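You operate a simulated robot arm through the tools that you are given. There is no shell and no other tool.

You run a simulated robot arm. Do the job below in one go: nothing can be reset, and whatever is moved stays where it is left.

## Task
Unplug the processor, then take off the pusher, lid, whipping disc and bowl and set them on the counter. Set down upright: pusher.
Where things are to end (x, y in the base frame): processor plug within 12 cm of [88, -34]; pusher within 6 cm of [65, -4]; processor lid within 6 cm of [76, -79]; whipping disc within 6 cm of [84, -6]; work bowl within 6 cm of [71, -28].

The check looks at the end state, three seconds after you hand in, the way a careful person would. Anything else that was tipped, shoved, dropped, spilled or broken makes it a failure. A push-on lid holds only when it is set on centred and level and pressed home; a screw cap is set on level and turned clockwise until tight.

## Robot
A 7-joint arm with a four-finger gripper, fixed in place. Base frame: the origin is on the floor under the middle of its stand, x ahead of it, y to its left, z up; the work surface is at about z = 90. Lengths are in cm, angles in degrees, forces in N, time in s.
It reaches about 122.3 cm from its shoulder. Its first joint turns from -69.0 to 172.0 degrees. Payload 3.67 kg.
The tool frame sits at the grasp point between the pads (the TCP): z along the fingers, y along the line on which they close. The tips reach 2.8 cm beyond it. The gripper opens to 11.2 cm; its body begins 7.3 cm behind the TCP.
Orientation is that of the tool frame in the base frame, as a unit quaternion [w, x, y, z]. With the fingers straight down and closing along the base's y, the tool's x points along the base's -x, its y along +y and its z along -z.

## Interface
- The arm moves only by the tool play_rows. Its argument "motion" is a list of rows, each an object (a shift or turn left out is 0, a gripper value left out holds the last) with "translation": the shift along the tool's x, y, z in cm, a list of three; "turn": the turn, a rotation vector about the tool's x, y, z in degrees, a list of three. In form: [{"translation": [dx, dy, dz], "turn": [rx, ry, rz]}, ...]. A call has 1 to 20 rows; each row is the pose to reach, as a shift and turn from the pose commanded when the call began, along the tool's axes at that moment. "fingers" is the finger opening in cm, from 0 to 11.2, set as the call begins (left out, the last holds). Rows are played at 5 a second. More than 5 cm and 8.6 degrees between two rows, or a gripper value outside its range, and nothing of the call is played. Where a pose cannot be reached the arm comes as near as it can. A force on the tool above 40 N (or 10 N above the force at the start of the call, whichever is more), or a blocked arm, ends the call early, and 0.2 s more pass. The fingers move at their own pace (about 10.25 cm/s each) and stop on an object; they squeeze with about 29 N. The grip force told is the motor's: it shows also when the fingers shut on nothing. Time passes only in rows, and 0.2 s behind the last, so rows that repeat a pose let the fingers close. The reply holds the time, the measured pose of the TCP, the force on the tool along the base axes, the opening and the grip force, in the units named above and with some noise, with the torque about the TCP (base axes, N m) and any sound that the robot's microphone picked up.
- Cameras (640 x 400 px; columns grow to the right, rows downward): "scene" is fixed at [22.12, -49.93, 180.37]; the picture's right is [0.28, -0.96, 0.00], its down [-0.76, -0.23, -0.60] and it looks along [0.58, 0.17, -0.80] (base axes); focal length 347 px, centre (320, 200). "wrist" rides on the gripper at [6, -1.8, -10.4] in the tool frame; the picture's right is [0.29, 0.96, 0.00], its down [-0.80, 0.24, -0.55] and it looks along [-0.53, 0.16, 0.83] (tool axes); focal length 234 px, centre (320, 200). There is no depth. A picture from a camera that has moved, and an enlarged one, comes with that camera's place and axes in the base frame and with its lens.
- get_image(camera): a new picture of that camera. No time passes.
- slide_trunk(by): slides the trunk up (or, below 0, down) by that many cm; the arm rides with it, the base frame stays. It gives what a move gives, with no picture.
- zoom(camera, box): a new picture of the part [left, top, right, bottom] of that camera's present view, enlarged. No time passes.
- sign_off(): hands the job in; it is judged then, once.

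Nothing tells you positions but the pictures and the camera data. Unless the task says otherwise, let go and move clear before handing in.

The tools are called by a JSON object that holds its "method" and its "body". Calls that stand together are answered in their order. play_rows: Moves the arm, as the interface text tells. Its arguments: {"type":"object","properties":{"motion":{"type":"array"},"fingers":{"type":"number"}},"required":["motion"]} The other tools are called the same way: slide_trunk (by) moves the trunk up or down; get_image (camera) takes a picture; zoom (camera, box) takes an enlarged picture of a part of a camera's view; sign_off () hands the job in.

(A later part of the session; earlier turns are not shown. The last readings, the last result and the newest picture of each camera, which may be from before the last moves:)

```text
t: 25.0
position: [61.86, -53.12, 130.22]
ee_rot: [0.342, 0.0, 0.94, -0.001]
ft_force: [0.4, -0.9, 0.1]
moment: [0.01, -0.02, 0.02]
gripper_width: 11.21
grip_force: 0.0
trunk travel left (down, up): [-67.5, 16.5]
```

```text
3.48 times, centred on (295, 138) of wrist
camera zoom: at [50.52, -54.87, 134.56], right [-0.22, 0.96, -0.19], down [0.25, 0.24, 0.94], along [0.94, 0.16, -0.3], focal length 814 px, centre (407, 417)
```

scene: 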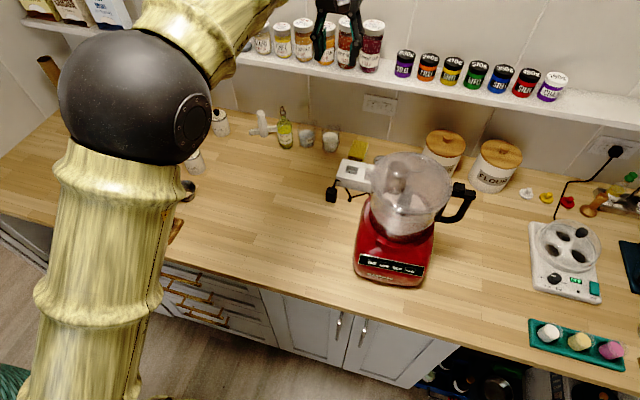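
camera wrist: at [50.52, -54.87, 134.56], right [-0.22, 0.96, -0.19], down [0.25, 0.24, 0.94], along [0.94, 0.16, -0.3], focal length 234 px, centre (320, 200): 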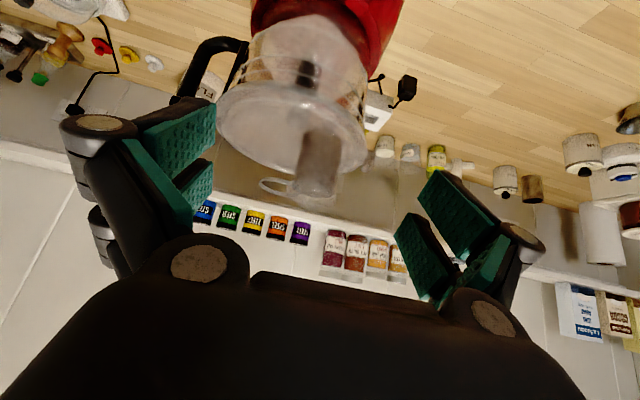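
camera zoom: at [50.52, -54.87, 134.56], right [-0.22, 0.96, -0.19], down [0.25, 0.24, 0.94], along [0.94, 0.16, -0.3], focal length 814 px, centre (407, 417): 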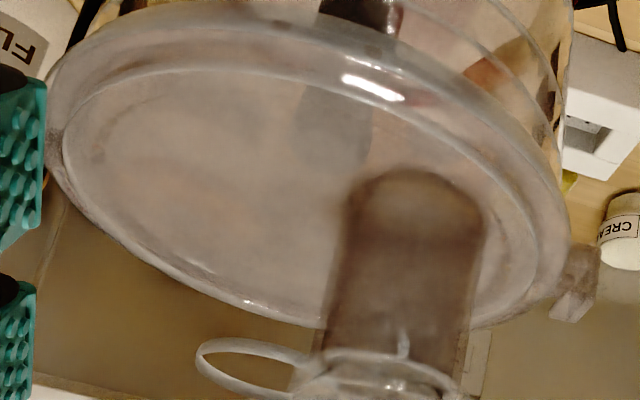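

The pusher turns out to have a flared rim at z≈127, about 5.5 cm across, centred near (73.6, -51.8). A flat finger ring sticks out from it towards the lid's centre. I'll straighten the gripper and yaw it about 54° so the fingers close across the rim, clear of the ring.

{"method": "play_rows", "body": {"motion": [{"translation": [-1, 0, -1.2], "turn": [0, 8, 0]}, {"translation": [-2, 0, -2.4], "turn": [0, 16, 0]}, {"translation": [-3, 0, -3.6], "turn": [0, 24, 0]}, {"translation": [-4, 0, -4.8], "turn": [0, 32, 0]}, {"translation": [-5.1, 0, -6.1], "turn": [0, 40, 0]}, {"translation": [-5.1, 0, -6.1], "turn": [0, 40, 0]}], "fingers": 11.2}}

{"method": "play_rows", "body": {"motion": [{"translation": [-2, 0, 0], "turn": [0, 0, 8]}, {"translation": [-4, 0, 0], "turn": [0, 0, 16]}, {"translation": [-6, 0, 0], "turn": [0, 0, 24]}, {"translation": [-8, 0.5, 0], "turn": [0, 0, 32]}, {"translation": [-10, 1, 0], "turn": [0, 0, 40]}, {"translation": [-11.7, 1.3, 0], "turn": [0, 0, 48]}, {"translation": [-11.7, 1.3, 0], "turn": [0, 0, 54.5]}, {"translation": [-11.7, 1.3, 0], "turn": [0, 0, 54.5]}], "fingers": 11.2}}

{"method": "get_image", "body": {"camera": "wrist"}}

{"method": "zoom", "body": {"camera": "scene", "box": [340, 110, 500, 230]}}

```text
t: 26.4
position: [61.83, -53.1, 138.39]
ee_rot: [0.001, 0.0, 1.0, 0.0]
ft_force: [-0.5, -0.1, 0.9]
moment: [-0.03, -0.05, 0.01]
gripper_width: 11.22
grip_force: 0.0
trunk travel left (down, up): [-67.5, 16.5]
```

```text
t: 28.2
position: [73.56, -51.8, 138.33]
ee_rot: [0.001, 0.458, 0.889, 0.0]
ft_force: [-0.2, -0.8, 0.9]
moment: [-0.01, 0.01, -0.06]
gripper_width: 11.17
grip_force: 0.2
trunk travel left (down, up): [-67.5, 16.5]
```

```text
taken
camera wrist: at [68.65, -47.84, 148.78], right [0.61, 0.79, 0.0], down [0.66, -0.51, 0.55], along [0.44, -0.34, -0.83], focal length 234 px, centre (320, 200)
```

wrist: 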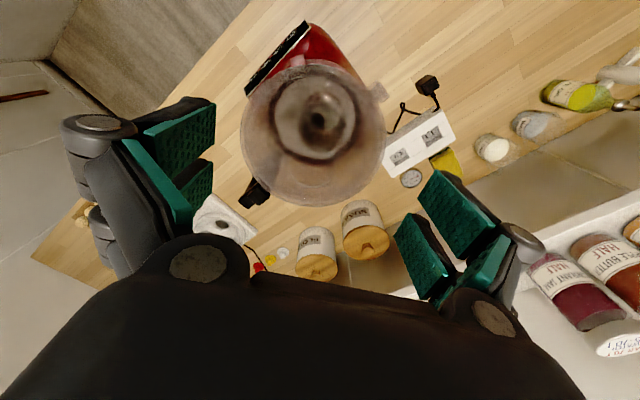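

```text
3.33 times, centred on (420, 170) of scene
camera zoom: at [22.12, -49.93, 180.37], right [0.28, -0.96, 0.0], down [-0.76, -0.23, -0.6], along [0.58, 0.17, -0.8], focal length 1158 px, centre (-13, 300)
```

zoom: 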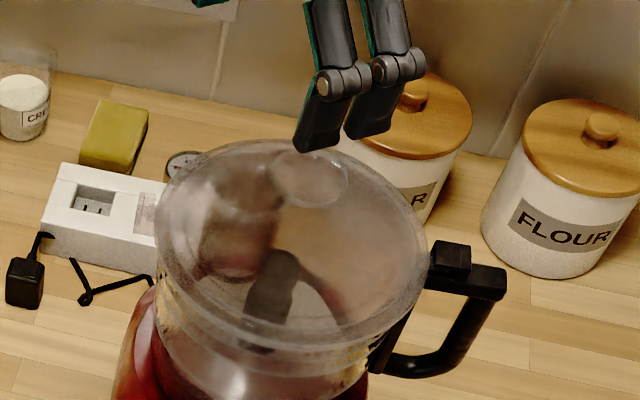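

{"method": "zoom", "body": {"camera": "wrist", "box": [230, 50, 410, 220]}}

```text
2.35 times, centred on (320, 135) of wrist
camera zoom: at [68.65, -47.84, 148.78], right [0.61, 0.79, 0.0], down [0.66, -0.51, 0.55], along [0.44, -0.34, -0.83], focal length 551 px, centre (320, 353)
```

zoom: 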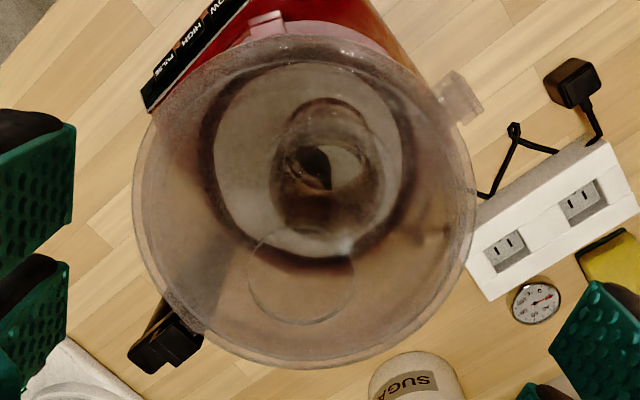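

The ring lies along the gripper's -x side as planned, and the pusher is centred under the fingers. I'll go down around the rim, checking along the way.

{"method": "play_rows", "body": {"motion": [{"translation": [0, 0.2, 3]}, {"translation": [0, 0.2, 6]}, {"translation": [0, 0.2, 8]}, {"translation": [0, 0.2, 9]}, {"translation": [0, 0.2, 9]}], "fingers": 8.5}}

{"method": "get_image", "body": {"camera": "wrist"}}

{"method": "zoom", "body": {"camera": "wrist", "box": [230, 60, 410, 220]}}

{"method": "zoom", "body": {"camera": "scene", "box": [350, 120, 470, 210]}}

```text
t: 29.4
position: [73.81, -51.73, 129.43]
ee_rot: [0.0, 0.457, 0.89, 0.0]
ft_force: [0.2, -0.1, 0.1]
moment: [0.0, -0.03, 0.0]
gripper_width: 8.49
grip_force: 0.1
trunk travel left (down, up): [-67.5, 16.5]
```

```text
taken
camera wrist: at [68.71, -47.77, 139.85], right [0.61, 0.79, 0.0], down [0.66, -0.51, 0.55], along [0.44, -0.34, -0.83], focal length 234 px, centre (320, 200)
```

wrist: 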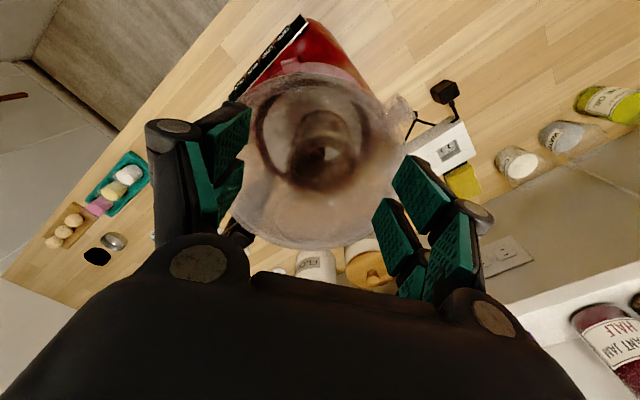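

```text
2.50 times, centred on (320, 140) of wrist
camera zoom: at [68.71, -47.77, 139.85], right [0.61, 0.79, 0.0], down [0.66, -0.51, 0.55], along [0.44, -0.34, -0.83], focal length 585 px, centre (320, 350)
```

zoom: 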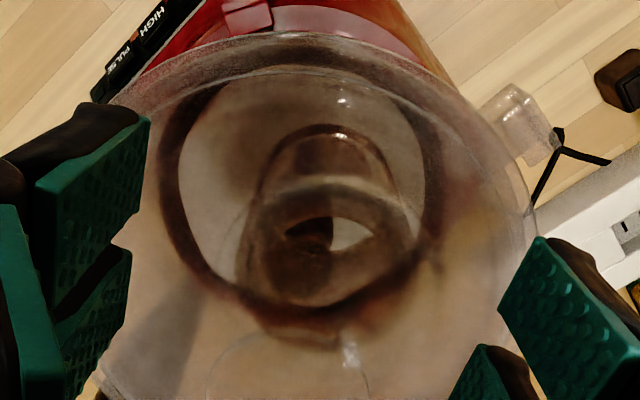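

```text
4.44 times, centred on (410, 165) of scene
camera zoom: at [22.12, -49.93, 180.37], right [0.28, -0.96, 0.0], down [-0.76, -0.23, -0.6], along [0.58, 0.17, -0.8], focal length 1544 px, centre (-80, 356)
```

zoom: 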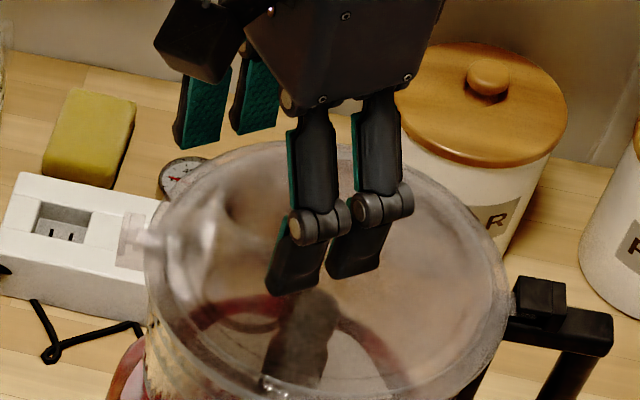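

{"method": "play_rows", "body": {"motion": [{"translation": [0, 0, 1]}, {"translation": [0, 0, 2]}, {"translation": [0, 0, 2.2]}, {"translation": [0, 0, 2.2]}], "fingers": 8.5}}

{"method": "play_rows", "body": {"motion": [{"translation": [0, 0, 0]}, {"translation": [0, 0, 0]}, {"translation": [0, 0, 0]}, {"translation": [0, 0, 0]}], "fingers": 0}}

{"method": "zoom", "body": {"camera": "wrist", "box": [230, 60, 410, 220]}}

{"method": "zoom", "body": {"camera": "scene", "box": [350, 120, 470, 210]}}

```text
t: 30.4
position: [73.8, -51.81, 127.04]
ee_rot: [-0.001, 0.458, 0.889, 0.0]
ft_force: [0.0, 0.5, -0.2]
moment: [0.03, 0.02, -0.01]
gripper_width: 8.53
grip_force: 0.0
trunk travel left (down, up): [-67.5, 16.5]
```

```text
t: 31.4
position: [73.82, -51.58, 127.2]
ee_rot: [0.001, 0.458, 0.889, -0.001]
ft_force: [6.8, 0.8, 7.1]
moment: [0.0, -0.4, 0.07]
gripper_width: 5.53
grip_force: 29.0
trunk travel left (down, up): [-67.5, 16.5]
```

```text
2.50 times, centred on (320, 140) of wrist
camera zoom: at [68.76, -47.67, 137.67], right [0.61, 0.79, 0.0], down [0.66, -0.51, 0.56], along [0.44, -0.34, -0.83], focal length 585 px, centre (320, 350)
```

zoom: 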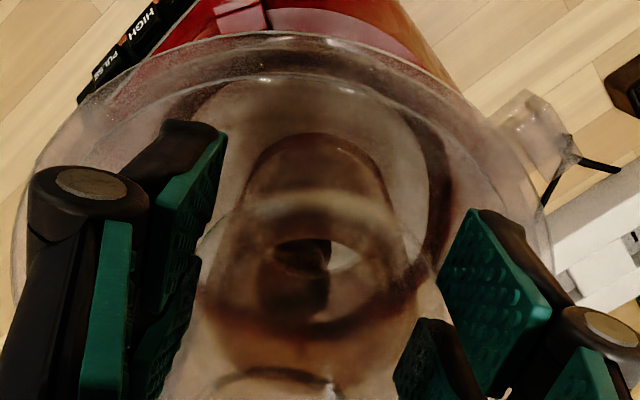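

```text
4.44 times, centred on (410, 165) of scene
camera zoom: at [22.12, -49.93, 180.37], right [0.28, -0.96, 0.0], down [-0.76, -0.23, -0.6], along [0.58, 0.17, -0.8], focal length 1544 px, centre (-80, 356)
```

zoom: 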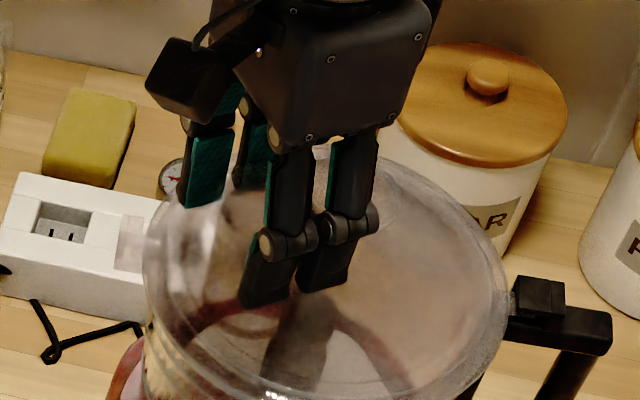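

The fingers are closed on the 5.5 cm rim. I'll lift slowly and check that only the pusher rises.

{"method": "play_rows", "body": {"motion": [{"translation": [0, 0, -0.5]}, {"translation": [0, 0, -1]}, {"translation": [0, 0, -1.5]}, {"translation": [0, 0, -2]}, {"translation": [0, 0, -2.5]}, {"translation": [0, 0, -3]}, {"translation": [0, 0, -3]}], "fingers": 0}}

{"method": "get_image", "body": {"camera": "wrist"}}

{"method": "zoom", "body": {"camera": "scene", "box": [350, 120, 470, 210]}}

```text
t: 33.0
position: [73.72, -51.67, 130.33]
ee_rot: [-0.001, 0.457, 0.889, 0.001]
ft_force: [1.4, 0.9, 0.4]
moment: [0.04, -0.09, 0.01]
gripper_width: 5.51
grip_force: 29.1
trunk travel left (down, up): [-67.5, 16.5]
```

```text
taken
camera wrist: at [68.74, -47.72, 140.7], right [0.61, 0.79, 0.0], down [0.66, -0.51, 0.55], along [0.44, -0.34, -0.83], focal length 234 px, centre (320, 200)
```

wrist: 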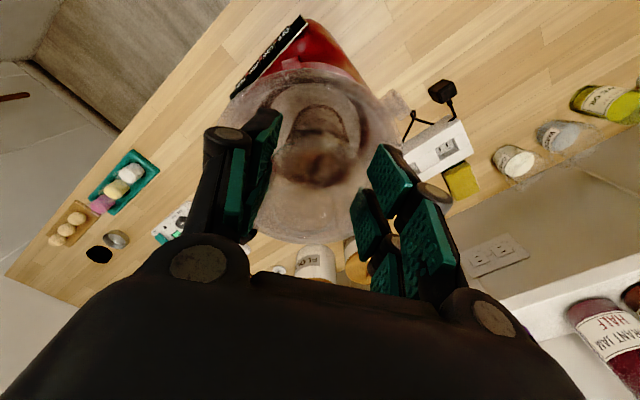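

```text
4.44 times, centred on (410, 165) of scene
camera zoom: at [22.12, -49.93, 180.37], right [0.28, -0.96, 0.0], down [-0.76, -0.23, -0.6], along [0.58, 0.17, -0.8], focal length 1544 px, centre (-80, 356)
```

zoom: 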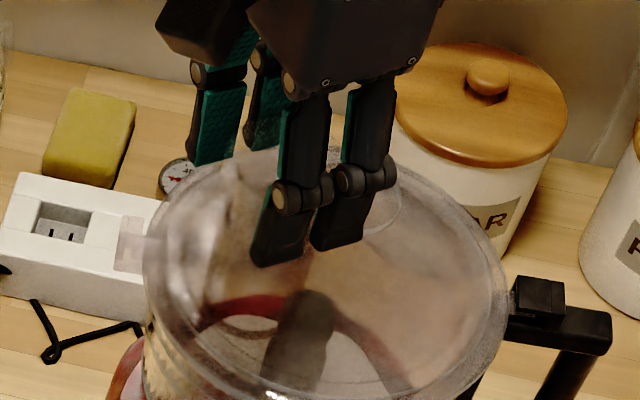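

{"method": "play_rows", "body": {"motion": [{"translation": [0, 0, -1]}, {"translation": [0, 0, -2]}, {"translation": [0, 0, -3.5]}, {"translation": [0, 0, -5]}, {"translation": [0, 0, -7]}, {"translation": [0, 0, -9]}, {"translation": [0, 0, -11]}, {"translation": [0, 0, -13]}, {"translation": [0, 0, -13]}], "fingers": 0}}

{"method": "zoom", "body": {"camera": "wrist", "box": [200, 30, 440, 220]}}

{"method": "zoom", "body": {"camera": "scene", "box": [350, 60, 510, 210]}}

```text
t: 35.0
position: [73.73, -51.82, 143.03]
ee_rot: [0.0, 0.458, 0.889, 0.001]
ft_force: [-0.3, 1.2, -0.4]
moment: [0.01, 0.05, 0.02]
gripper_width: 5.5
grip_force: 29.1
trunk travel left (down, up): [-67.5, 16.5]
```

```text
2.11 times, centred on (320, 125) of wrist
camera zoom: at [68.78, -47.77, 153.59], right [0.61, 0.79, 0.0], down [0.66, -0.51, 0.55], along [0.44, -0.34, -0.83], focal length 493 px, centre (320, 358)
```

zoom: 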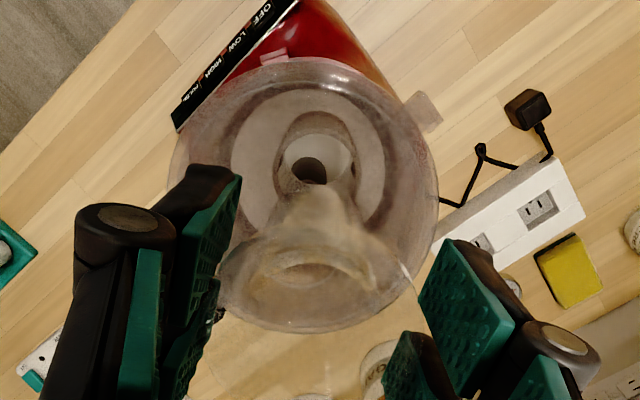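

```text
2.67 times, centred on (430, 135) of scene
camera zoom: at [22.12, -49.93, 180.37], right [0.28, -0.96, 0.0], down [-0.76, -0.23, -0.6], along [0.58, 0.17, -0.8], focal length 926 px, centre (27, 373)
```

zoom: 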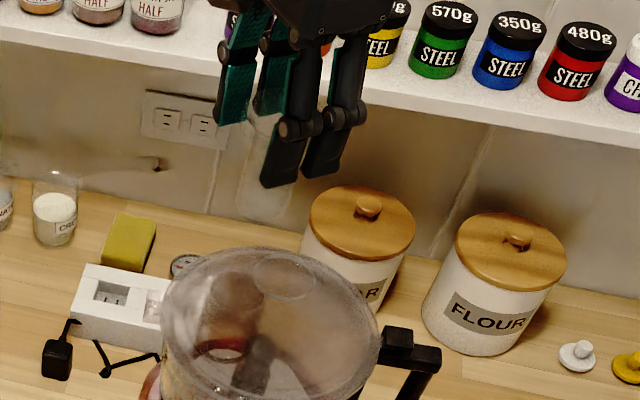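

{"method": "zoom", "body": {"camera": "wrist", "box": [250, 90, 400, 240]}}

{"method": "zoom", "body": {"camera": "scene", "box": [370, 100, 470, 210]}}

```text
2.67 times, centred on (325, 165) of wrist
camera zoom: at [68.78, -47.77, 153.59], right [0.61, 0.79, 0.0], down [0.66, -0.51, 0.55], along [0.44, -0.34, -0.83], focal length 624 px, centre (307, 293)
```

zoom: 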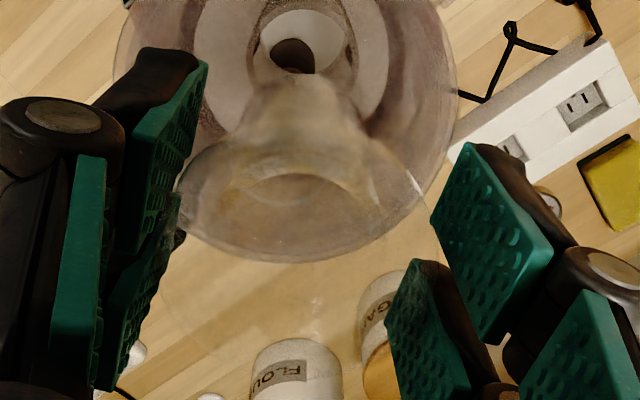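

```text
3.64 times, centred on (420, 155) of scene
camera zoom: at [22.12, -49.93, 180.37], right [0.28, -0.96, 0.0], down [-0.76, -0.23, -0.6], along [0.58, 0.17, -0.8], focal length 1263 px, centre (-44, 364)
```

zoom: 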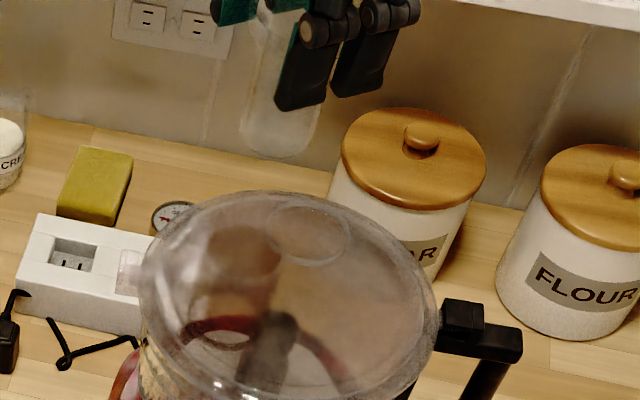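

The finger ring stayed with the lid, so it's a handle on the feed tube and will be useful later. The pusher alone is in hand, hanging about 8.5 cm below the TCP. I'll carry it to about (64, -5).

{"method": "play_rows", "body": {"motion": [{"translation": [4.37, 1.92, 0]}, {"translation": [8.74, 3.84, 0]}, {"translation": [13.11, 5.76, 0]}, {"translation": [17.48, 7.68, 0]}, {"translation": [21.85, 9.6, 0]}, {"translation": [26.22, 11.52, 0]}, {"translation": [30.59, 13.44, 0]}, {"translation": [34.96, 15.36, 0]}, {"translation": [39.33, 17.28, 0]}, {"translation": [43.7, 19.2, 0]}, {"translation": [43.7, 19.2, 0]}], "fingers": 0}}

{"method": "get_image", "body": {"camera": "wrist"}}

{"method": "get_image", "body": {"camera": "scene"}}

```text
t: 37.6
position: [68.06, -8.36, 142.78]
ee_rot: [-0.038, 0.467, 0.883, 0.038]
ft_force: [-0.1, 0.1, -1.1]
moment: [-0.05, 0.01, 0.0]
gripper_width: 5.5
grip_force: 28.9
out of reach, approached as far as the arm can: row 9, 10, 11
trunk travel left (down, up): [-67.5, 16.5]
stopped in row 11: the arm was blocked; the commanded pose is now the measured one
```

```text
taken
camera wrist: at [63.47, -5.42, 153.69], right [0.63, 0.77, 0.06], down [0.66, -0.58, 0.48], along [0.4, -0.26, -0.88], focal length 234 px, centre (320, 200)
```

wrist: 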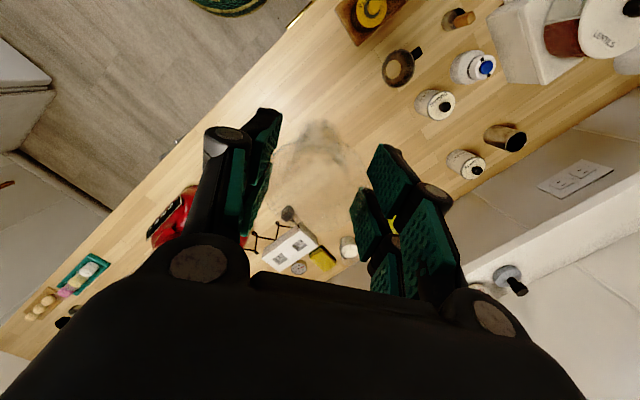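

```text
taken
```

scene: 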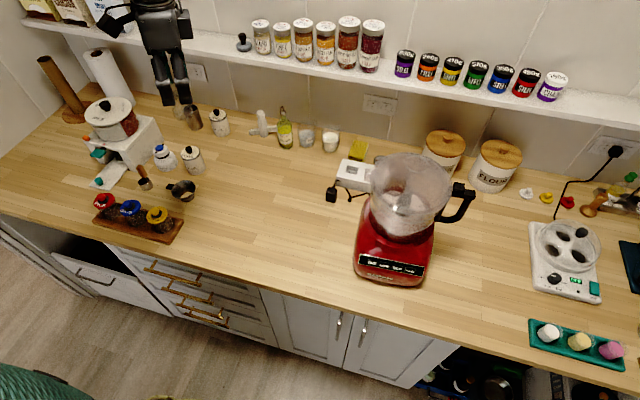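

The arm hit a reach limit close in at this height and tilted about 6°. I'll descend, where there should be more room, and correct the tilt as I go.

{"method": "play_rows", "body": {"motion": [{"translation": [-0.4, -0.13, 4]}, {"translation": [-0.8, -0.26, 8]}, {"translation": [-1.2, -0.4, 12], "turn": [0.6, -2, 0]}, {"translation": [-1.6, -0.5, 16], "turn": [1.2, -4, 0]}, {"translation": [-2.05, -0.63, 20], "turn": [1.9, -5.85, 0]}, {"translation": [-2.05, -0.63, 20], "turn": [1.9, -5.85, 0]}], "fingers": 0}}

{"method": "get_image", "body": {"camera": "scene"}}

```text
t: 39.0
position: [67.89, -8.37, 122.89]
ee_rot: [0.002, 0.467, 0.884, 0.001]
ft_force: [-0.4, -0.7, -0.3]
moment: [0.01, -0.02, -0.02]
gripper_width: 5.5
grip_force: 29.0
trunk travel left (down, up): [-67.5, 16.5]
```

```text
taken
```

scene: 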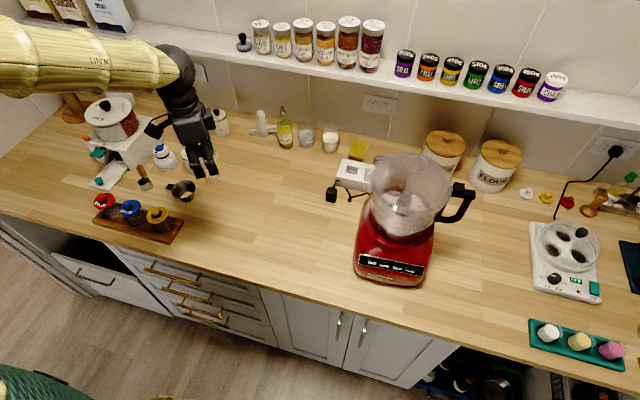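

Upright again. I'll lower towards (65.5, -5.5), stopping above the counter first.

{"method": "play_rows", "body": {"motion": [{"translation": [0.9, -0.1, 4]}, {"translation": [1.8, -0.2, 8]}, {"translation": [2.8, -0.3, 12]}, {"translation": [3.75, -0.35, 16]}, {"translation": [3.75, -0.35, 19.5]}, {"translation": [3.75, -0.35, 19.5]}], "fingers": 0}}

{"method": "get_image", "body": {"camera": "wrist"}}

{"method": "zoom", "body": {"camera": "scene", "box": [130, 130, 290, 250]}}

```text
t: 40.4
position: [66.2, -5.75, 104.9]
ee_rot: [0.001, 0.474, 0.88, 0.022]
ft_force: [-0.4, 0.6, 0.0]
moment: [0.0, -0.06, 0.04]
gripper_width: 5.49
grip_force: 28.9
trunk travel left (down, up): [-67.5, 16.5]
```

```text
taken
camera wrist: at [61.07, -2.0, 115.46], right [0.64, 0.77, 0.04], down [0.63, -0.55, 0.55], along [0.44, -0.32, -0.84], focal length 234 px, centre (320, 200)
```

wrist: 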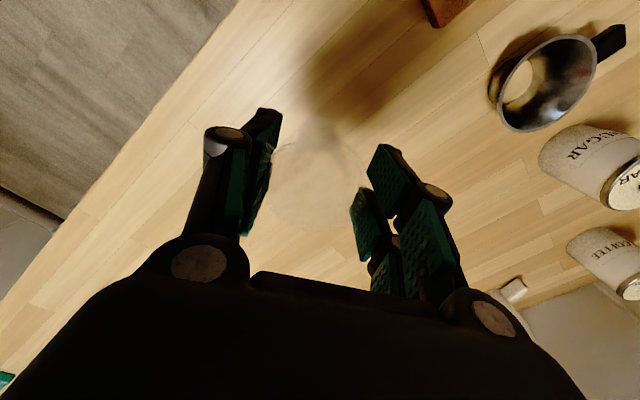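

```text
3.33 times, centred on (210, 190) of scene
camera zoom: at [22.12, -49.93, 180.37], right [0.28, -0.96, 0.0], down [-0.76, -0.23, -0.6], along [0.58, 0.17, -0.8], focal length 1158 px, centre (687, 233)
```

zoom: 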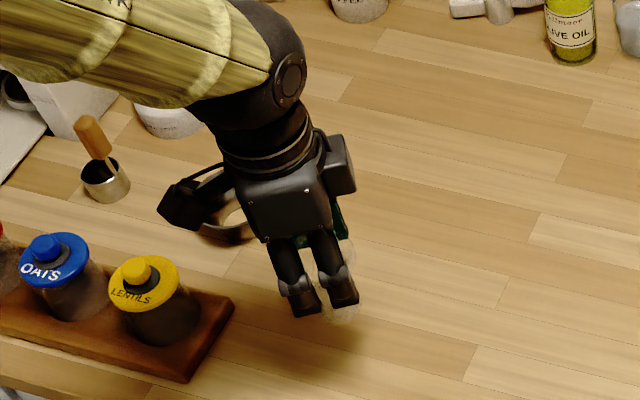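

{"method": "play_rows", "body": {"motion": [{"translation": [0, 0, 0]}, {"translation": [0, 0, 0]}, {"translation": [0, 0, 0]}], "fingers": 0}}

```text
t: 41.2
position: [66.19, -6.05, 104.42]
ee_rot: [-0.002, 0.476, 0.879, 0.018]
ft_force: [-0.6, -0.4, -0.8]
moment: [0.03, 0.0, 0.03]
gripper_width: 5.5
grip_force: 28.9
trunk travel left (down, up): [-67.5, 16.5]
```

{"method": "play_rows", "body": {"motion": [{"translation": [0, 0, 0]}, {"translation": [0, 0, 0]}, {"translation": [0, 0, 0]}, {"translation": [0, 0, 0]}, {"translation": [0, 0, 0]}, {"translation": [0, 0, 0]}, {"translation": [0, 0, 0]}, {"translation": [0, 0, 0]}], "fingers": 0}}

{"method": "get_image", "body": {"camera": "scene"}}

```text
t: 43.0
position: [66.04, -6.14, 103.88]
ee_rot: [-0.006, 0.476, 0.879, 0.016]
ft_force: [-0.5, -0.6, -0.4]
moment: [-0.02, 0.0, 0.0]
gripper_width: 5.48
grip_force: 29.3
trunk travel left (down, up): [-67.5, 16.5]
```

```text
taken
```

scene: 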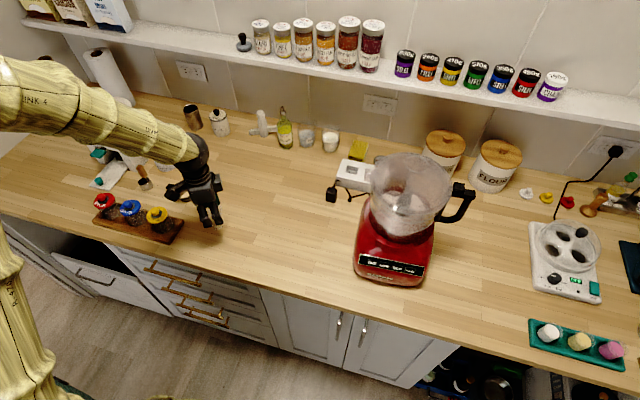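

The arm is converging slowly, so a joint is probably near its limit. The pusher is round, so I'll turn the yaw back by 30° to relax the wrist.

{"method": "play_rows", "body": {"motion": [{"turn": [0, 0, -8]}, {"turn": [0, 0, -16]}, {"turn": [0, 0, -24]}, {"turn": [0, 0, -30]}, {"turn": [0, 0, -30]}, {"turn": [0, 0, -30]}, {"turn": [0, 0, -30]}], "fingers": 0}}

```text
t: 44.6
position: [65.71, -5.56, 103.28]
ee_rot: [0.002, 0.223, 0.975, 0.0]
ft_force: [0.2, -0.5, 0.2]
moment: [-0.03, 0.02, 0.04]
gripper_width: 5.51
grip_force: 29.0
trunk travel left (down, up): [-67.5, 16.5]
```

That fixed it: the pose is exact and vertical. I'll lower in small steps until it touches.

{"method": "play_rows", "body": {"motion": [{"translation": [0, 0, 1]}, {"translation": [0, 0, 2]}, {"translation": [0, 0, 2.5]}, {"translation": [0, 0, 3]}, {"translation": [0, 0, 3]}], "fingers": 0}}

{"method": "get_image", "body": {"camera": "wrist"}}

{"method": "zoom", "body": {"camera": "scene", "box": [150, 150, 270, 250]}}

```text
t: 45.8
position: [65.6, -5.5, 100.26]
ee_rot: [0.002, 0.222, 0.975, 0.0]
ft_force: [0.1, -0.3, 0.0]
moment: [0.0, -0.02, -0.02]
gripper_width: 5.48
grip_force: 28.9
trunk travel left (down, up): [-67.5, 16.5]
```

```text
taken
camera wrist: at [59.38, -4.43, 110.74], right [0.16, 0.99, 0.0], down [0.82, -0.13, 0.56], along [0.55, -0.09, -0.83], focal length 234 px, centre (320, 200)
```

wrist: 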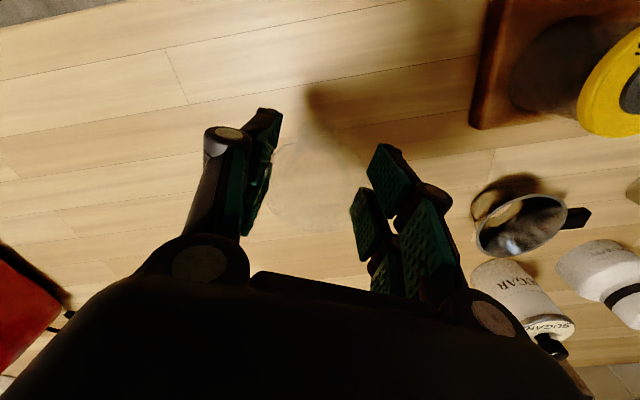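

```text
4.00 times, centred on (210, 200) of scene
camera zoom: at [22.12, -49.93, 180.37], right [0.28, -0.96, 0.0], down [-0.76, -0.23, -0.6], along [0.58, 0.17, -0.8], focal length 1389 px, centre (760, 200)
```

zoom: 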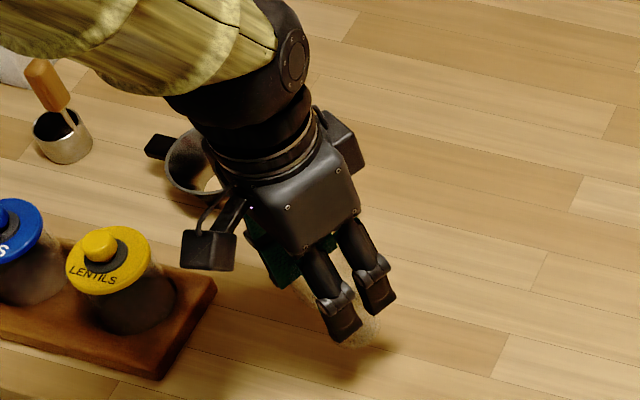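

{"method": "play_rows", "body": {"motion": [{"translation": [0, 0, 0.4]}, {"translation": [0, 0, 0.8]}, {"translation": [0, 0, 1.2]}, {"translation": [0, 0, 1.2]}], "fingers": 0}}

```text
t: 46.8
position: [65.65, -5.56, 99.0]
ee_rot: [0.002, 0.222, 0.975, 0.0]
ft_force: [0.2, -0.5, -0.7]
moment: [0.0, -0.01, 0.01]
gripper_width: 5.48
grip_force: 29.1
trunk travel left (down, up): [-67.5, 16.5]
```

{"method": "play_rows", "body": {"motion": [{"translation": [0, 0, 0.3]}, {"translation": [0, 0, 0.6]}, {"translation": [0, 0, 0.6]}], "fingers": 0}}

```text
t: 47.6
position: [65.68, -5.6, 98.4]
ee_rot: [0.002, 0.222, 0.975, 0.001]
ft_force: [0.4, -0.9, -0.3]
moment: [0.03, 0.01, 0.0]
gripper_width: 5.5
grip_force: 28.6
trunk travel left (down, up): [-67.5, 16.5]
```

{"method": "play_rows", "body": {"motion": [{"translation": [0, 0, 0.3]}, {"translation": [0, 0, 0.6]}, {"translation": [0, 0, 0.6]}], "fingers": 0}}

{"method": "zoom", "body": {"camera": "scene", "box": [200, 190, 240, 230]}}

```text
t: 48.4
position: [65.76, -5.44, 97.96]
ee_rot: [0.001, 0.223, 0.975, 0.0]
ft_force: [0.3, -0.5, 10.9]
moment: [-0.16, 0.07, -0.03]
gripper_width: 5.5
grip_force: 29.1
trunk travel left (down, up): [-67.5, 16.5]
```

```text
10.00 times, centred on (220, 210) of scene
camera zoom: at [22.12, -49.93, 180.37], right [0.28, -0.96, 0.0], down [-0.76, -0.23, -0.6], along [0.58, 0.17, -0.8], focal length 3473 px, centre (1320, 100)
```

zoom: 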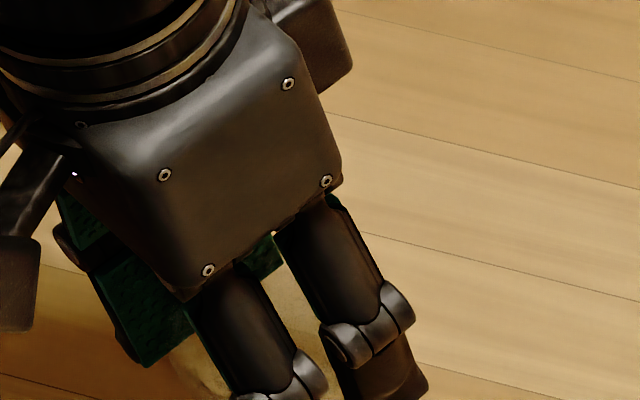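

It touched down at z≈97.9 with 11 N. I'll ease off slightly, open gently and lift away.

{"method": "play_rows", "body": {"motion": [{"translation": [0, 0, -0.15]}, {"translation": [0, 0, -0.15]}], "fingers": 0}}

{"method": "play_rows", "body": {"motion": [{"translation": [0, 0, 0]}, {"translation": [0, 0, 0]}, {"translation": [0, 0, 0]}], "fingers": 8}}

{"method": "play_rows", "body": {"motion": [{"translation": [0, 0, -1]}, {"translation": [0, 0, -3]}, {"translation": [0, 0, -6]}, {"translation": [0, 0, -10]}, {"translation": [0, 0, -14]}, {"translation": [0, 0, -18]}, {"translation": [0, 0, -18]}], "fingers": 8}}

{"method": "get_image", "body": {"camera": "wrist"}}

{"method": "zoom", "body": {"camera": "scene", "box": [150, 150, 270, 250]}}

```text
t: 49.0
position: [65.72, -5.49, 97.95]
ee_rot: [0.001, 0.223, 0.975, 0.0]
ft_force: [0.0, -0.5, 0.4]
moment: [-0.05, 0.01, 0.03]
gripper_width: 5.48
grip_force: 28.9
trunk travel left (down, up): [-67.5, 16.5]
```

```text
t: 49.8
position: [65.58, -5.49, 98.11]
ee_rot: [0.001, 0.222, 0.975, 0.0]
ft_force: [-1.2, 0.4, 0.3]
moment: [-0.01, -0.03, 0.0]
gripper_width: 8.01
grip_force: 0.0
trunk travel left (down, up): [-67.5, 16.5]
```

```text
t: 51.4
position: [65.8, -5.6, 115.87]
ee_rot: [0.0, 0.222, 0.975, 0.0]
ft_force: [0.5, 0.3, -0.3]
moment: [0.0, 0.0, -0.02]
gripper_width: 7.99
grip_force: 0.1
trunk travel left (down, up): [-67.5, 16.5]
```

```text
taken
camera wrist: at [59.42, -4.49, 126.38], right [0.16, 0.99, 0.0], down [0.82, -0.13, 0.56], along [0.55, -0.09, -0.83], focal length 234 px, centre (320, 200)
```

wrist: 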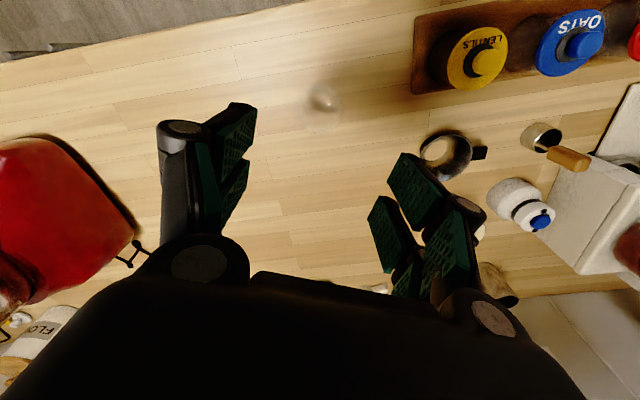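

```text
4.00 times, centred on (210, 200) of scene
camera zoom: at [22.12, -49.93, 180.37], right [0.28, -0.96, 0.0], down [-0.76, -0.23, -0.6], along [0.58, 0.17, -0.8], focal length 1389 px, centre (760, 200)
```

zoom: 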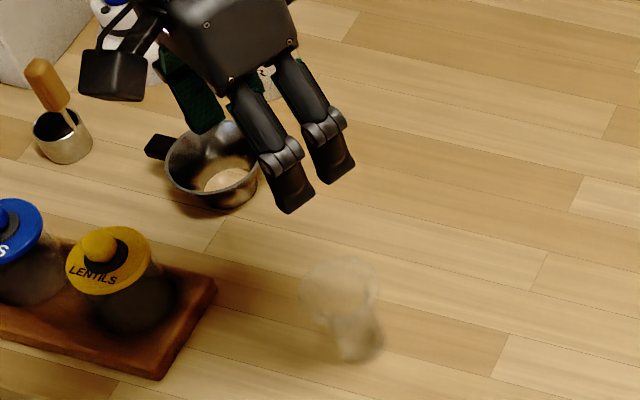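

The pusher stands upright and free at about (66, -5.5). Next is the lid, so I'll go back over the processor, unwinding the yaw, and look at the open feed tube and its ring.

{"method": "play_rows", "body": {"motion": [{"translation": [-1.04, -2.16, -4.1]}, {"translation": [-1.63, -4.1, -8.6]}, {"translation": [-2.48, -7.02, -12.1]}, {"translation": [-3.76, -10.84, -14.9], "turn": [0, 0, -5]}, {"translation": [-5.05, -14.66, -17.1], "turn": [0, 0, -10]}, {"translation": [-6.54, -18.93, -19.1], "turn": [0, 0, -15]}, {"translation": [-8.04, -23.2, -21.1], "turn": [0, 0, -20]}, {"translation": [-10.12, -27.53, -22.1], "turn": [0, 0, -25.7]}, {"translation": [-11.7, -31.99, -23.1], "turn": [0, 0, -25.7]}, {"translation": [-13.29, -36.44, -24.1], "turn": [0, 0, -25.7]}, {"translation": [-15.37, -40.77, -24.1], "turn": [0, 0, -25.7]}, {"translation": [-16.67, -43.47, -24.1], "turn": [0, 0, -25.7]}, {"translation": [-16.67, -43.47, -24.1], "turn": [0, 0, -25.7]}], "fingers": 11.2}}

{"method": "get_image", "body": {"camera": "wrist"}}

{"method": "zoom", "body": {"camera": "wrist", "box": [220, 60, 420, 240]}}

{"method": "get_image", "body": {"camera": "scene"}}

```text
t: 54.2
position: [61.76, -51.74, 140.22]
ee_rot: [0.002, -0.001, 1.0, -0.001]
ft_force: [0.8, 0.7, 0.1]
moment: [-0.03, 0.0, 0.01]
gripper_width: 11.23
grip_force: 0.1
trunk travel left (down, up): [-67.5, 16.5]
```

```text
taken
camera wrist: at [55.7, -53.44, 150.76], right [-0.29, 0.96, 0.0], down [0.8, 0.24, 0.56], along [0.53, 0.16, -0.83], focal length 234 px, centre (320, 200)
```

wrist: 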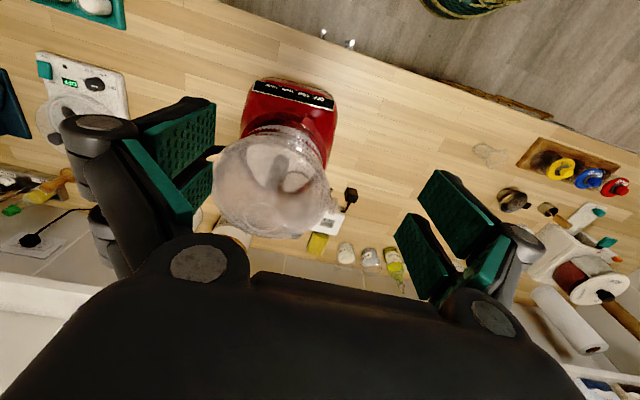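

```text
2.22 times, centred on (320, 150) of wrist
camera zoom: at [55.7, -53.44, 150.76], right [-0.29, 0.96, 0.0], down [0.8, 0.24, 0.56], along [0.53, 0.16, -0.83], focal length 520 px, centre (320, 311)
```

zoom: 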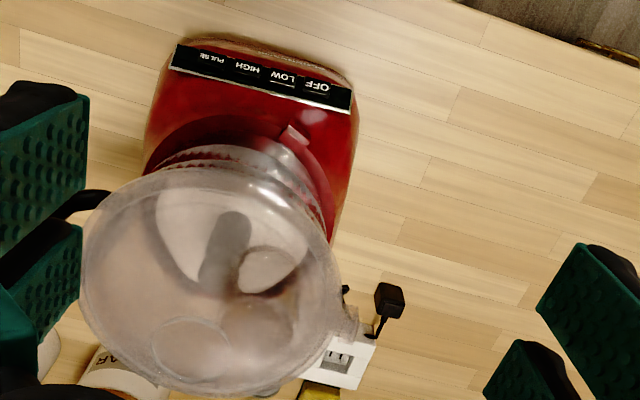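

```text
taken
```

scene: 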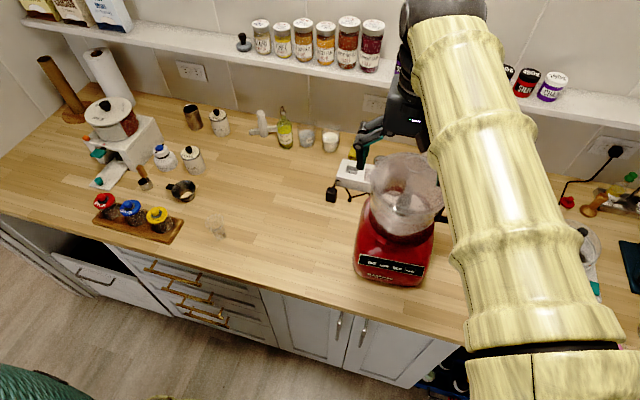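

{"method": "play_rows", "body": {"motion": [{"translation": [1, 0, 1.5], "turn": [0, -8, 0]}, {"translation": [2, 0, 3], "turn": [0, -16, 0]}, {"translation": [3, 0, 4.5], "turn": [0, -24, 0]}, {"translation": [4, 0, 6], "turn": [0, -32, 0]}, {"translation": [4, 0, 8], "turn": [0, -40, 0]}, {"translation": [4, 0, 9], "turn": [0, -45, 0]}, {"translation": [4, 0, 9], "turn": [0, -45, 0]}], "fingers": 11.2}}

{"method": "get_image", "body": {"camera": "wrist"}}

{"method": "zoom", "body": {"camera": "wrist", "box": [200, 100, 380, 220]}}

{"method": "zoom", "body": {"camera": "wrist", "box": [250, 150, 350, 220]}}

```text
t: 55.8
position: [57.83, -52.16, 130.87]
ee_rot: [0.384, 0.001, 0.923, 0.0]
ft_force: [0.5, 0.2, -0.8]
moment: [-0.01, 0.03, -0.02]
gripper_width: 11.2
grip_force: 0.0
trunk travel left (down, up): [-67.5, 16.5]
```

```text
taken
camera wrist: at [46.18, -53.86, 134.19], right [-0.2, 0.96, -0.2], down [0.17, 0.24, 0.96], along [0.96, 0.16, -0.21], focal length 234 px, centre (320, 200)
```

wrist: 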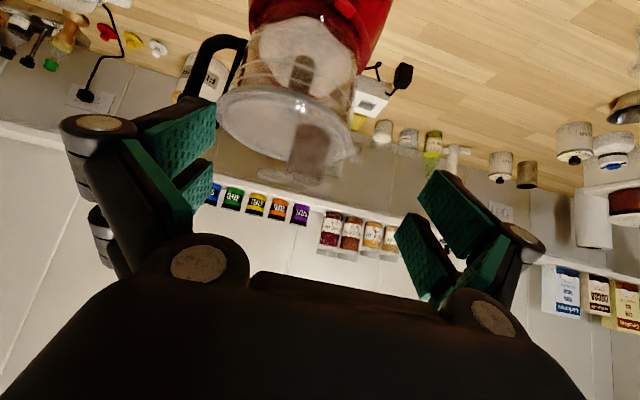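

```text
3.33 times, centred on (290, 160) of wrist
camera zoom: at [46.18, -53.86, 134.19], right [-0.2, 0.96, -0.2], down [0.17, 0.24, 0.96], along [0.96, 0.16, -0.21], focal length 781 px, centre (420, 333)
```

zoom: 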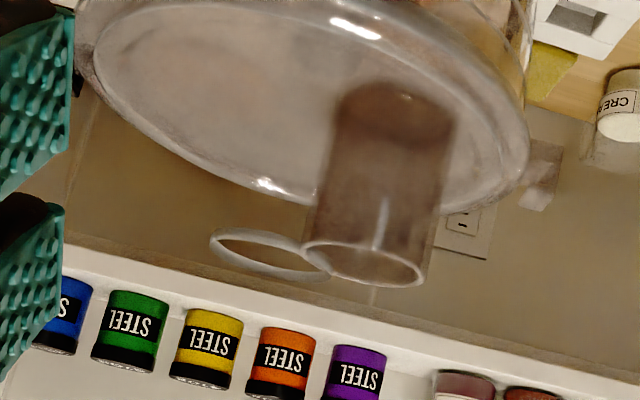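

```text
5.71 times, centred on (300, 185) of wrist
camera zoom: at [46.18, -53.86, 134.19], right [-0.2, 0.96, -0.2], down [0.17, 0.24, 0.96], along [0.96, 0.16, -0.21], focal length 1338 px, centre (434, 286)
```

zoom: 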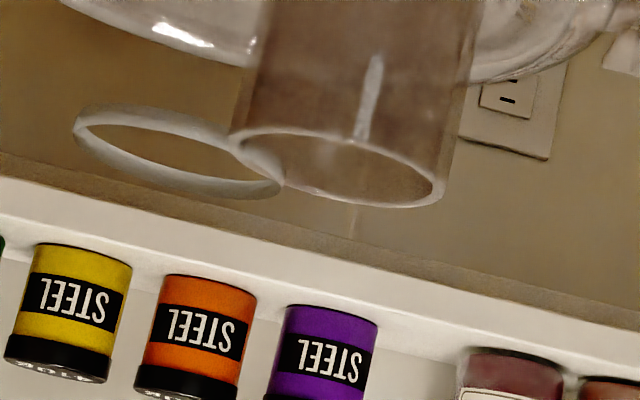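

{"method": "zoom", "body": {"camera": "wrist", "box": [320, 120, 390, 180]}}

{"method": "zoom", "body": {"camera": "wrist", "box": [160, 20, 280, 130]}}

{"method": "zoom", "body": {"camera": "wrist", "box": [220, 0, 380, 110]}}

```text
6.67 times, centred on (355, 150) of wrist
camera zoom: at [46.18, -53.86, 134.19], right [-0.2, 0.96, -0.2], down [0.17, 0.24, 0.96], along [0.96, 0.16, -0.21], focal length 1561 px, centre (87, 533)
```

zoom: 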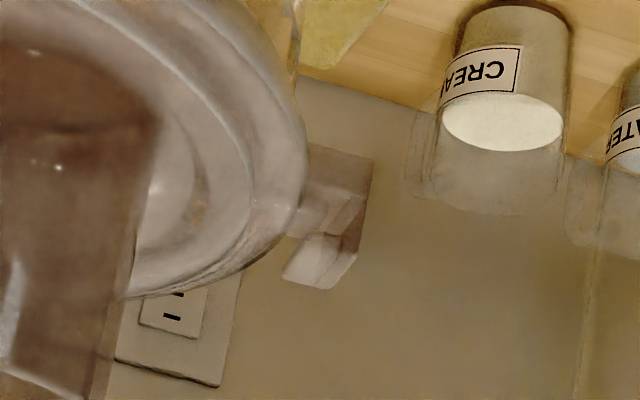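

```text
3.64 times, centred on (220, 75) of wrist
camera zoom: at [46.18, -53.86, 134.19], right [-0.2, 0.96, -0.2], down [0.17, 0.24, 0.96], along [0.96, 0.16, -0.21], focal length 852 px, centre (684, 654)
```

zoom: 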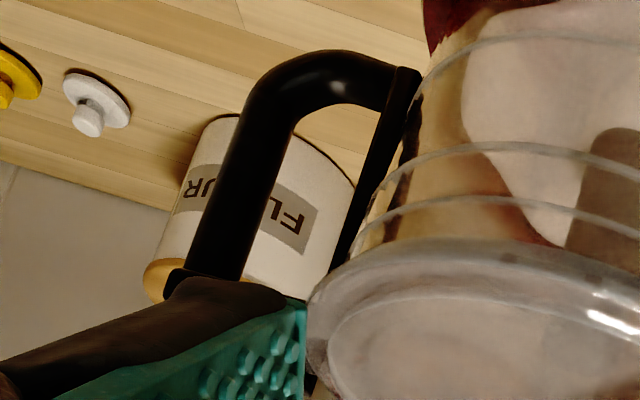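

```text
3.64 times, centred on (300, 55) of wrist
camera zoom: at [46.18, -53.86, 134.19], right [-0.2, 0.96, -0.2], down [0.17, 0.24, 0.96], along [0.96, 0.16, -0.21], focal length 852 px, centre (393, 727)
```

zoom: 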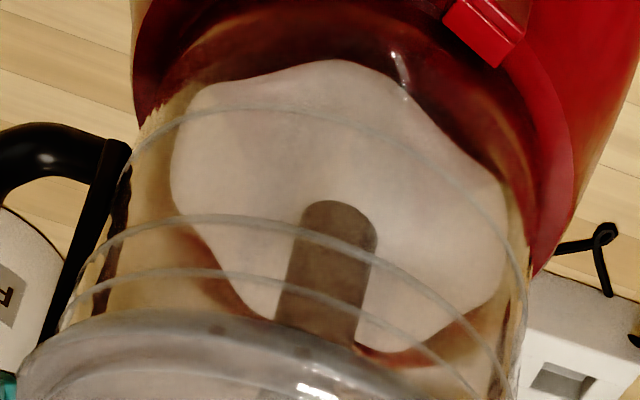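

The tube is an open cylinder about 4.7 cm across, from z≈120 up to 126, with the ring at its rim. I'll straighten up, yaw 54° again, and grip the tube low, just above the lid plate.

{"method": "play_rows", "body": {"motion": [{"translation": [-1, 0, -1], "turn": [0, 8, 0]}, {"translation": [-2, 0, -2], "turn": [0, 16, 0]}, {"translation": [-3, 0, -3], "turn": [0, 24, 0]}, {"translation": [-4, 0, -4], "turn": [0, 32, 0]}, {"translation": [-5, 0, -5], "turn": [0, 40, 0]}, {"translation": [-5, 0, -5], "turn": [0, 45, 0]}, {"translation": [-5, 0, -5], "turn": [0, 45, 0]}], "fingers": 11.2}}

{"method": "play_rows", "body": {"motion": [{"translation": [-3, 0, 0], "turn": [0, 0, 8]}, {"translation": [-6, 0, 0], "turn": [0, 0, 16]}, {"translation": [-9, 0, 0], "turn": [0, 0, 24]}, {"translation": [-12, 0, 0], "turn": [0, 0, 32]}, {"translation": [-14, 0, 0], "turn": [0, 0, 40]}, {"translation": [-16, 0.1, 0], "turn": [0, 0, 48]}, {"translation": [-16, 0.1, 0], "turn": [0, 0, 54.5]}, {"translation": [-16, 0.1, 0], "turn": [0, 0, 54.5]}], "fingers": 9}}

{"method": "zoom", "body": {"camera": "wrist", "box": [230, 50, 410, 220]}}

{"method": "zoom", "body": {"camera": "scene", "box": [340, 100, 500, 220]}}

```text
t: 57.4
position: [57.76, -52.16, 138.05]
ee_rot: [0.002, 0.0, 1.0, 0.0]
ft_force: [0.0, -0.9, -0.3]
moment: [0.01, 0.0, -0.01]
gripper_width: 11.18
grip_force: 0.1
trunk travel left (down, up): [-67.5, 16.5]
```

```text
t: 59.2
position: [73.98, -52.07, 138.08]
ee_rot: [0.001, 0.458, 0.889, 0.001]
ft_force: [0.4, -0.2, 0.4]
moment: [0.04, 0.04, 0.0]
gripper_width: 9.02
grip_force: 0.1
trunk travel left (down, up): [-67.5, 16.5]
```

```text
2.35 times, centred on (320, 135) of wrist
camera zoom: at [68.83, -48.07, 148.6], right [0.61, 0.79, 0.0], down [0.66, -0.51, 0.56], along [0.44, -0.34, -0.83], focal length 551 px, centre (320, 353)
```

zoom: 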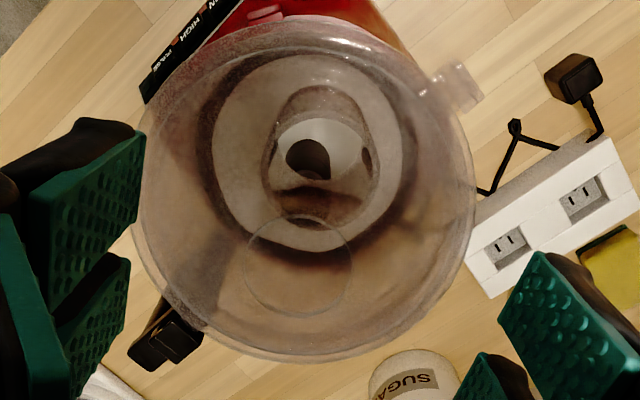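

```text
3.33 times, centred on (420, 160) of scene
camera zoom: at [22.12, -49.93, 180.37], right [0.28, -0.96, 0.0], down [-0.76, -0.23, -0.6], along [0.58, 0.17, -0.8], focal length 1158 px, centre (-13, 333)
```

zoom: 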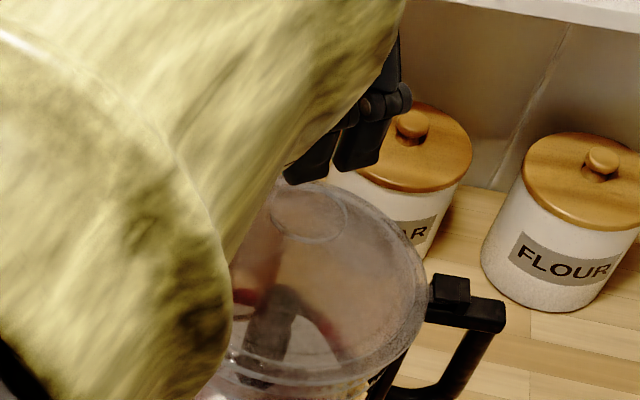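

{"method": "play_rows", "body": {"motion": [{"translation": [0, 0, 4]}, {"translation": [0, 0, 8]}, {"translation": [0, 0, 11]}, {"translation": [0, 0, 13]}, {"translation": [0, 0, 14]}, {"translation": [0, 0, 14]}], "fingers": 8}}

{"method": "get_image", "body": {"camera": "wrist"}}

{"method": "zoom", "body": {"camera": "scene", "box": [340, 100, 500, 220]}}

```text
t: 60.6
position: [73.75, -51.79, 124.12]
ee_rot: [0.001, 0.458, 0.889, 0.0]
ft_force: [-0.3, -0.3, 0.6]
moment: [0.03, 0.0, 0.0]
gripper_width: 7.99
grip_force: 0.0
trunk travel left (down, up): [-67.5, 16.5]
```

```text
taken
camera wrist: at [68.73, -47.92, 134.63], right [0.61, 0.79, 0.0], down [0.66, -0.51, 0.56], along [0.44, -0.34, -0.83], focal length 234 px, centre (320, 200)
```

wrist: 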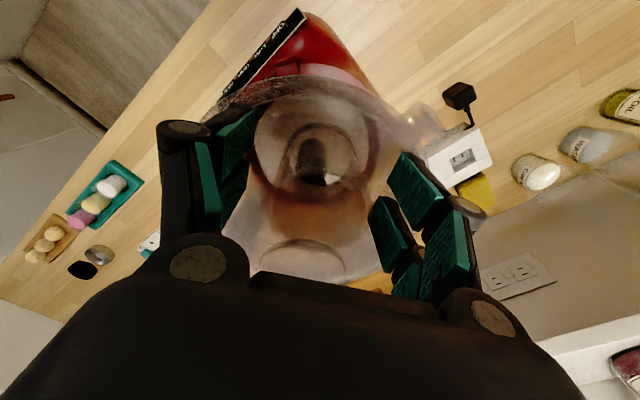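

```text
3.33 times, centred on (420, 160) of scene
camera zoom: at [22.12, -49.93, 180.37], right [0.28, -0.96, 0.0], down [-0.76, -0.23, -0.6], along [0.58, 0.17, -0.8], focal length 1158 px, centre (-13, 333)
```

zoom: 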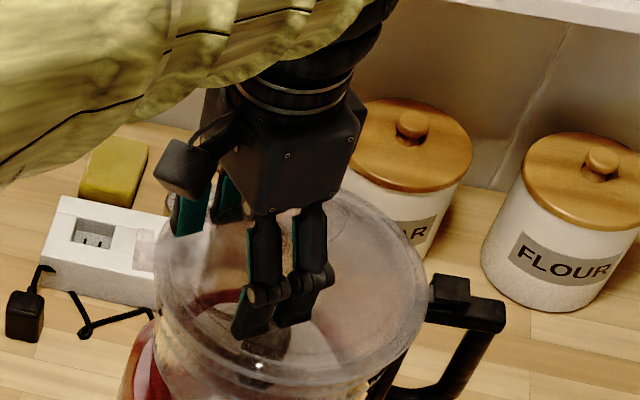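

{"method": "play_rows", "body": {"motion": [{"translation": [0, 0, 0.3]}, {"translation": [0, 0, 0.5]}, {"translation": [0, 0, 0.5]}], "fingers": 8}}

{"method": "play_rows", "body": {"motion": [{"translation": [0, 0, 0]}, {"translation": [0, 0, 0]}, {"translation": [0, 0, 0]}, {"translation": [0, 0, 0]}], "fingers": 0}}

```text
t: 61.4
position: [73.84, -51.85, 123.63]
ee_rot: [0.0, 0.458, 0.889, 0.001]
ft_force: [0.3, 0.2, 1.0]
moment: [-0.02, 0.02, 0.02]
gripper_width: 7.99
grip_force: 0.0
trunk travel left (down, up): [-67.5, 16.5]
```

```text
t: 62.4
position: [73.81, -51.85, 123.66]
ee_rot: [0.001, 0.457, 0.889, 0.0]
ft_force: [-0.3, 0.3, 0.5]
moment: [0.04, -0.04, 0.04]
gripper_width: 4.74
grip_force: 29.1
trunk travel left (down, up): [-67.5, 16.5]
```

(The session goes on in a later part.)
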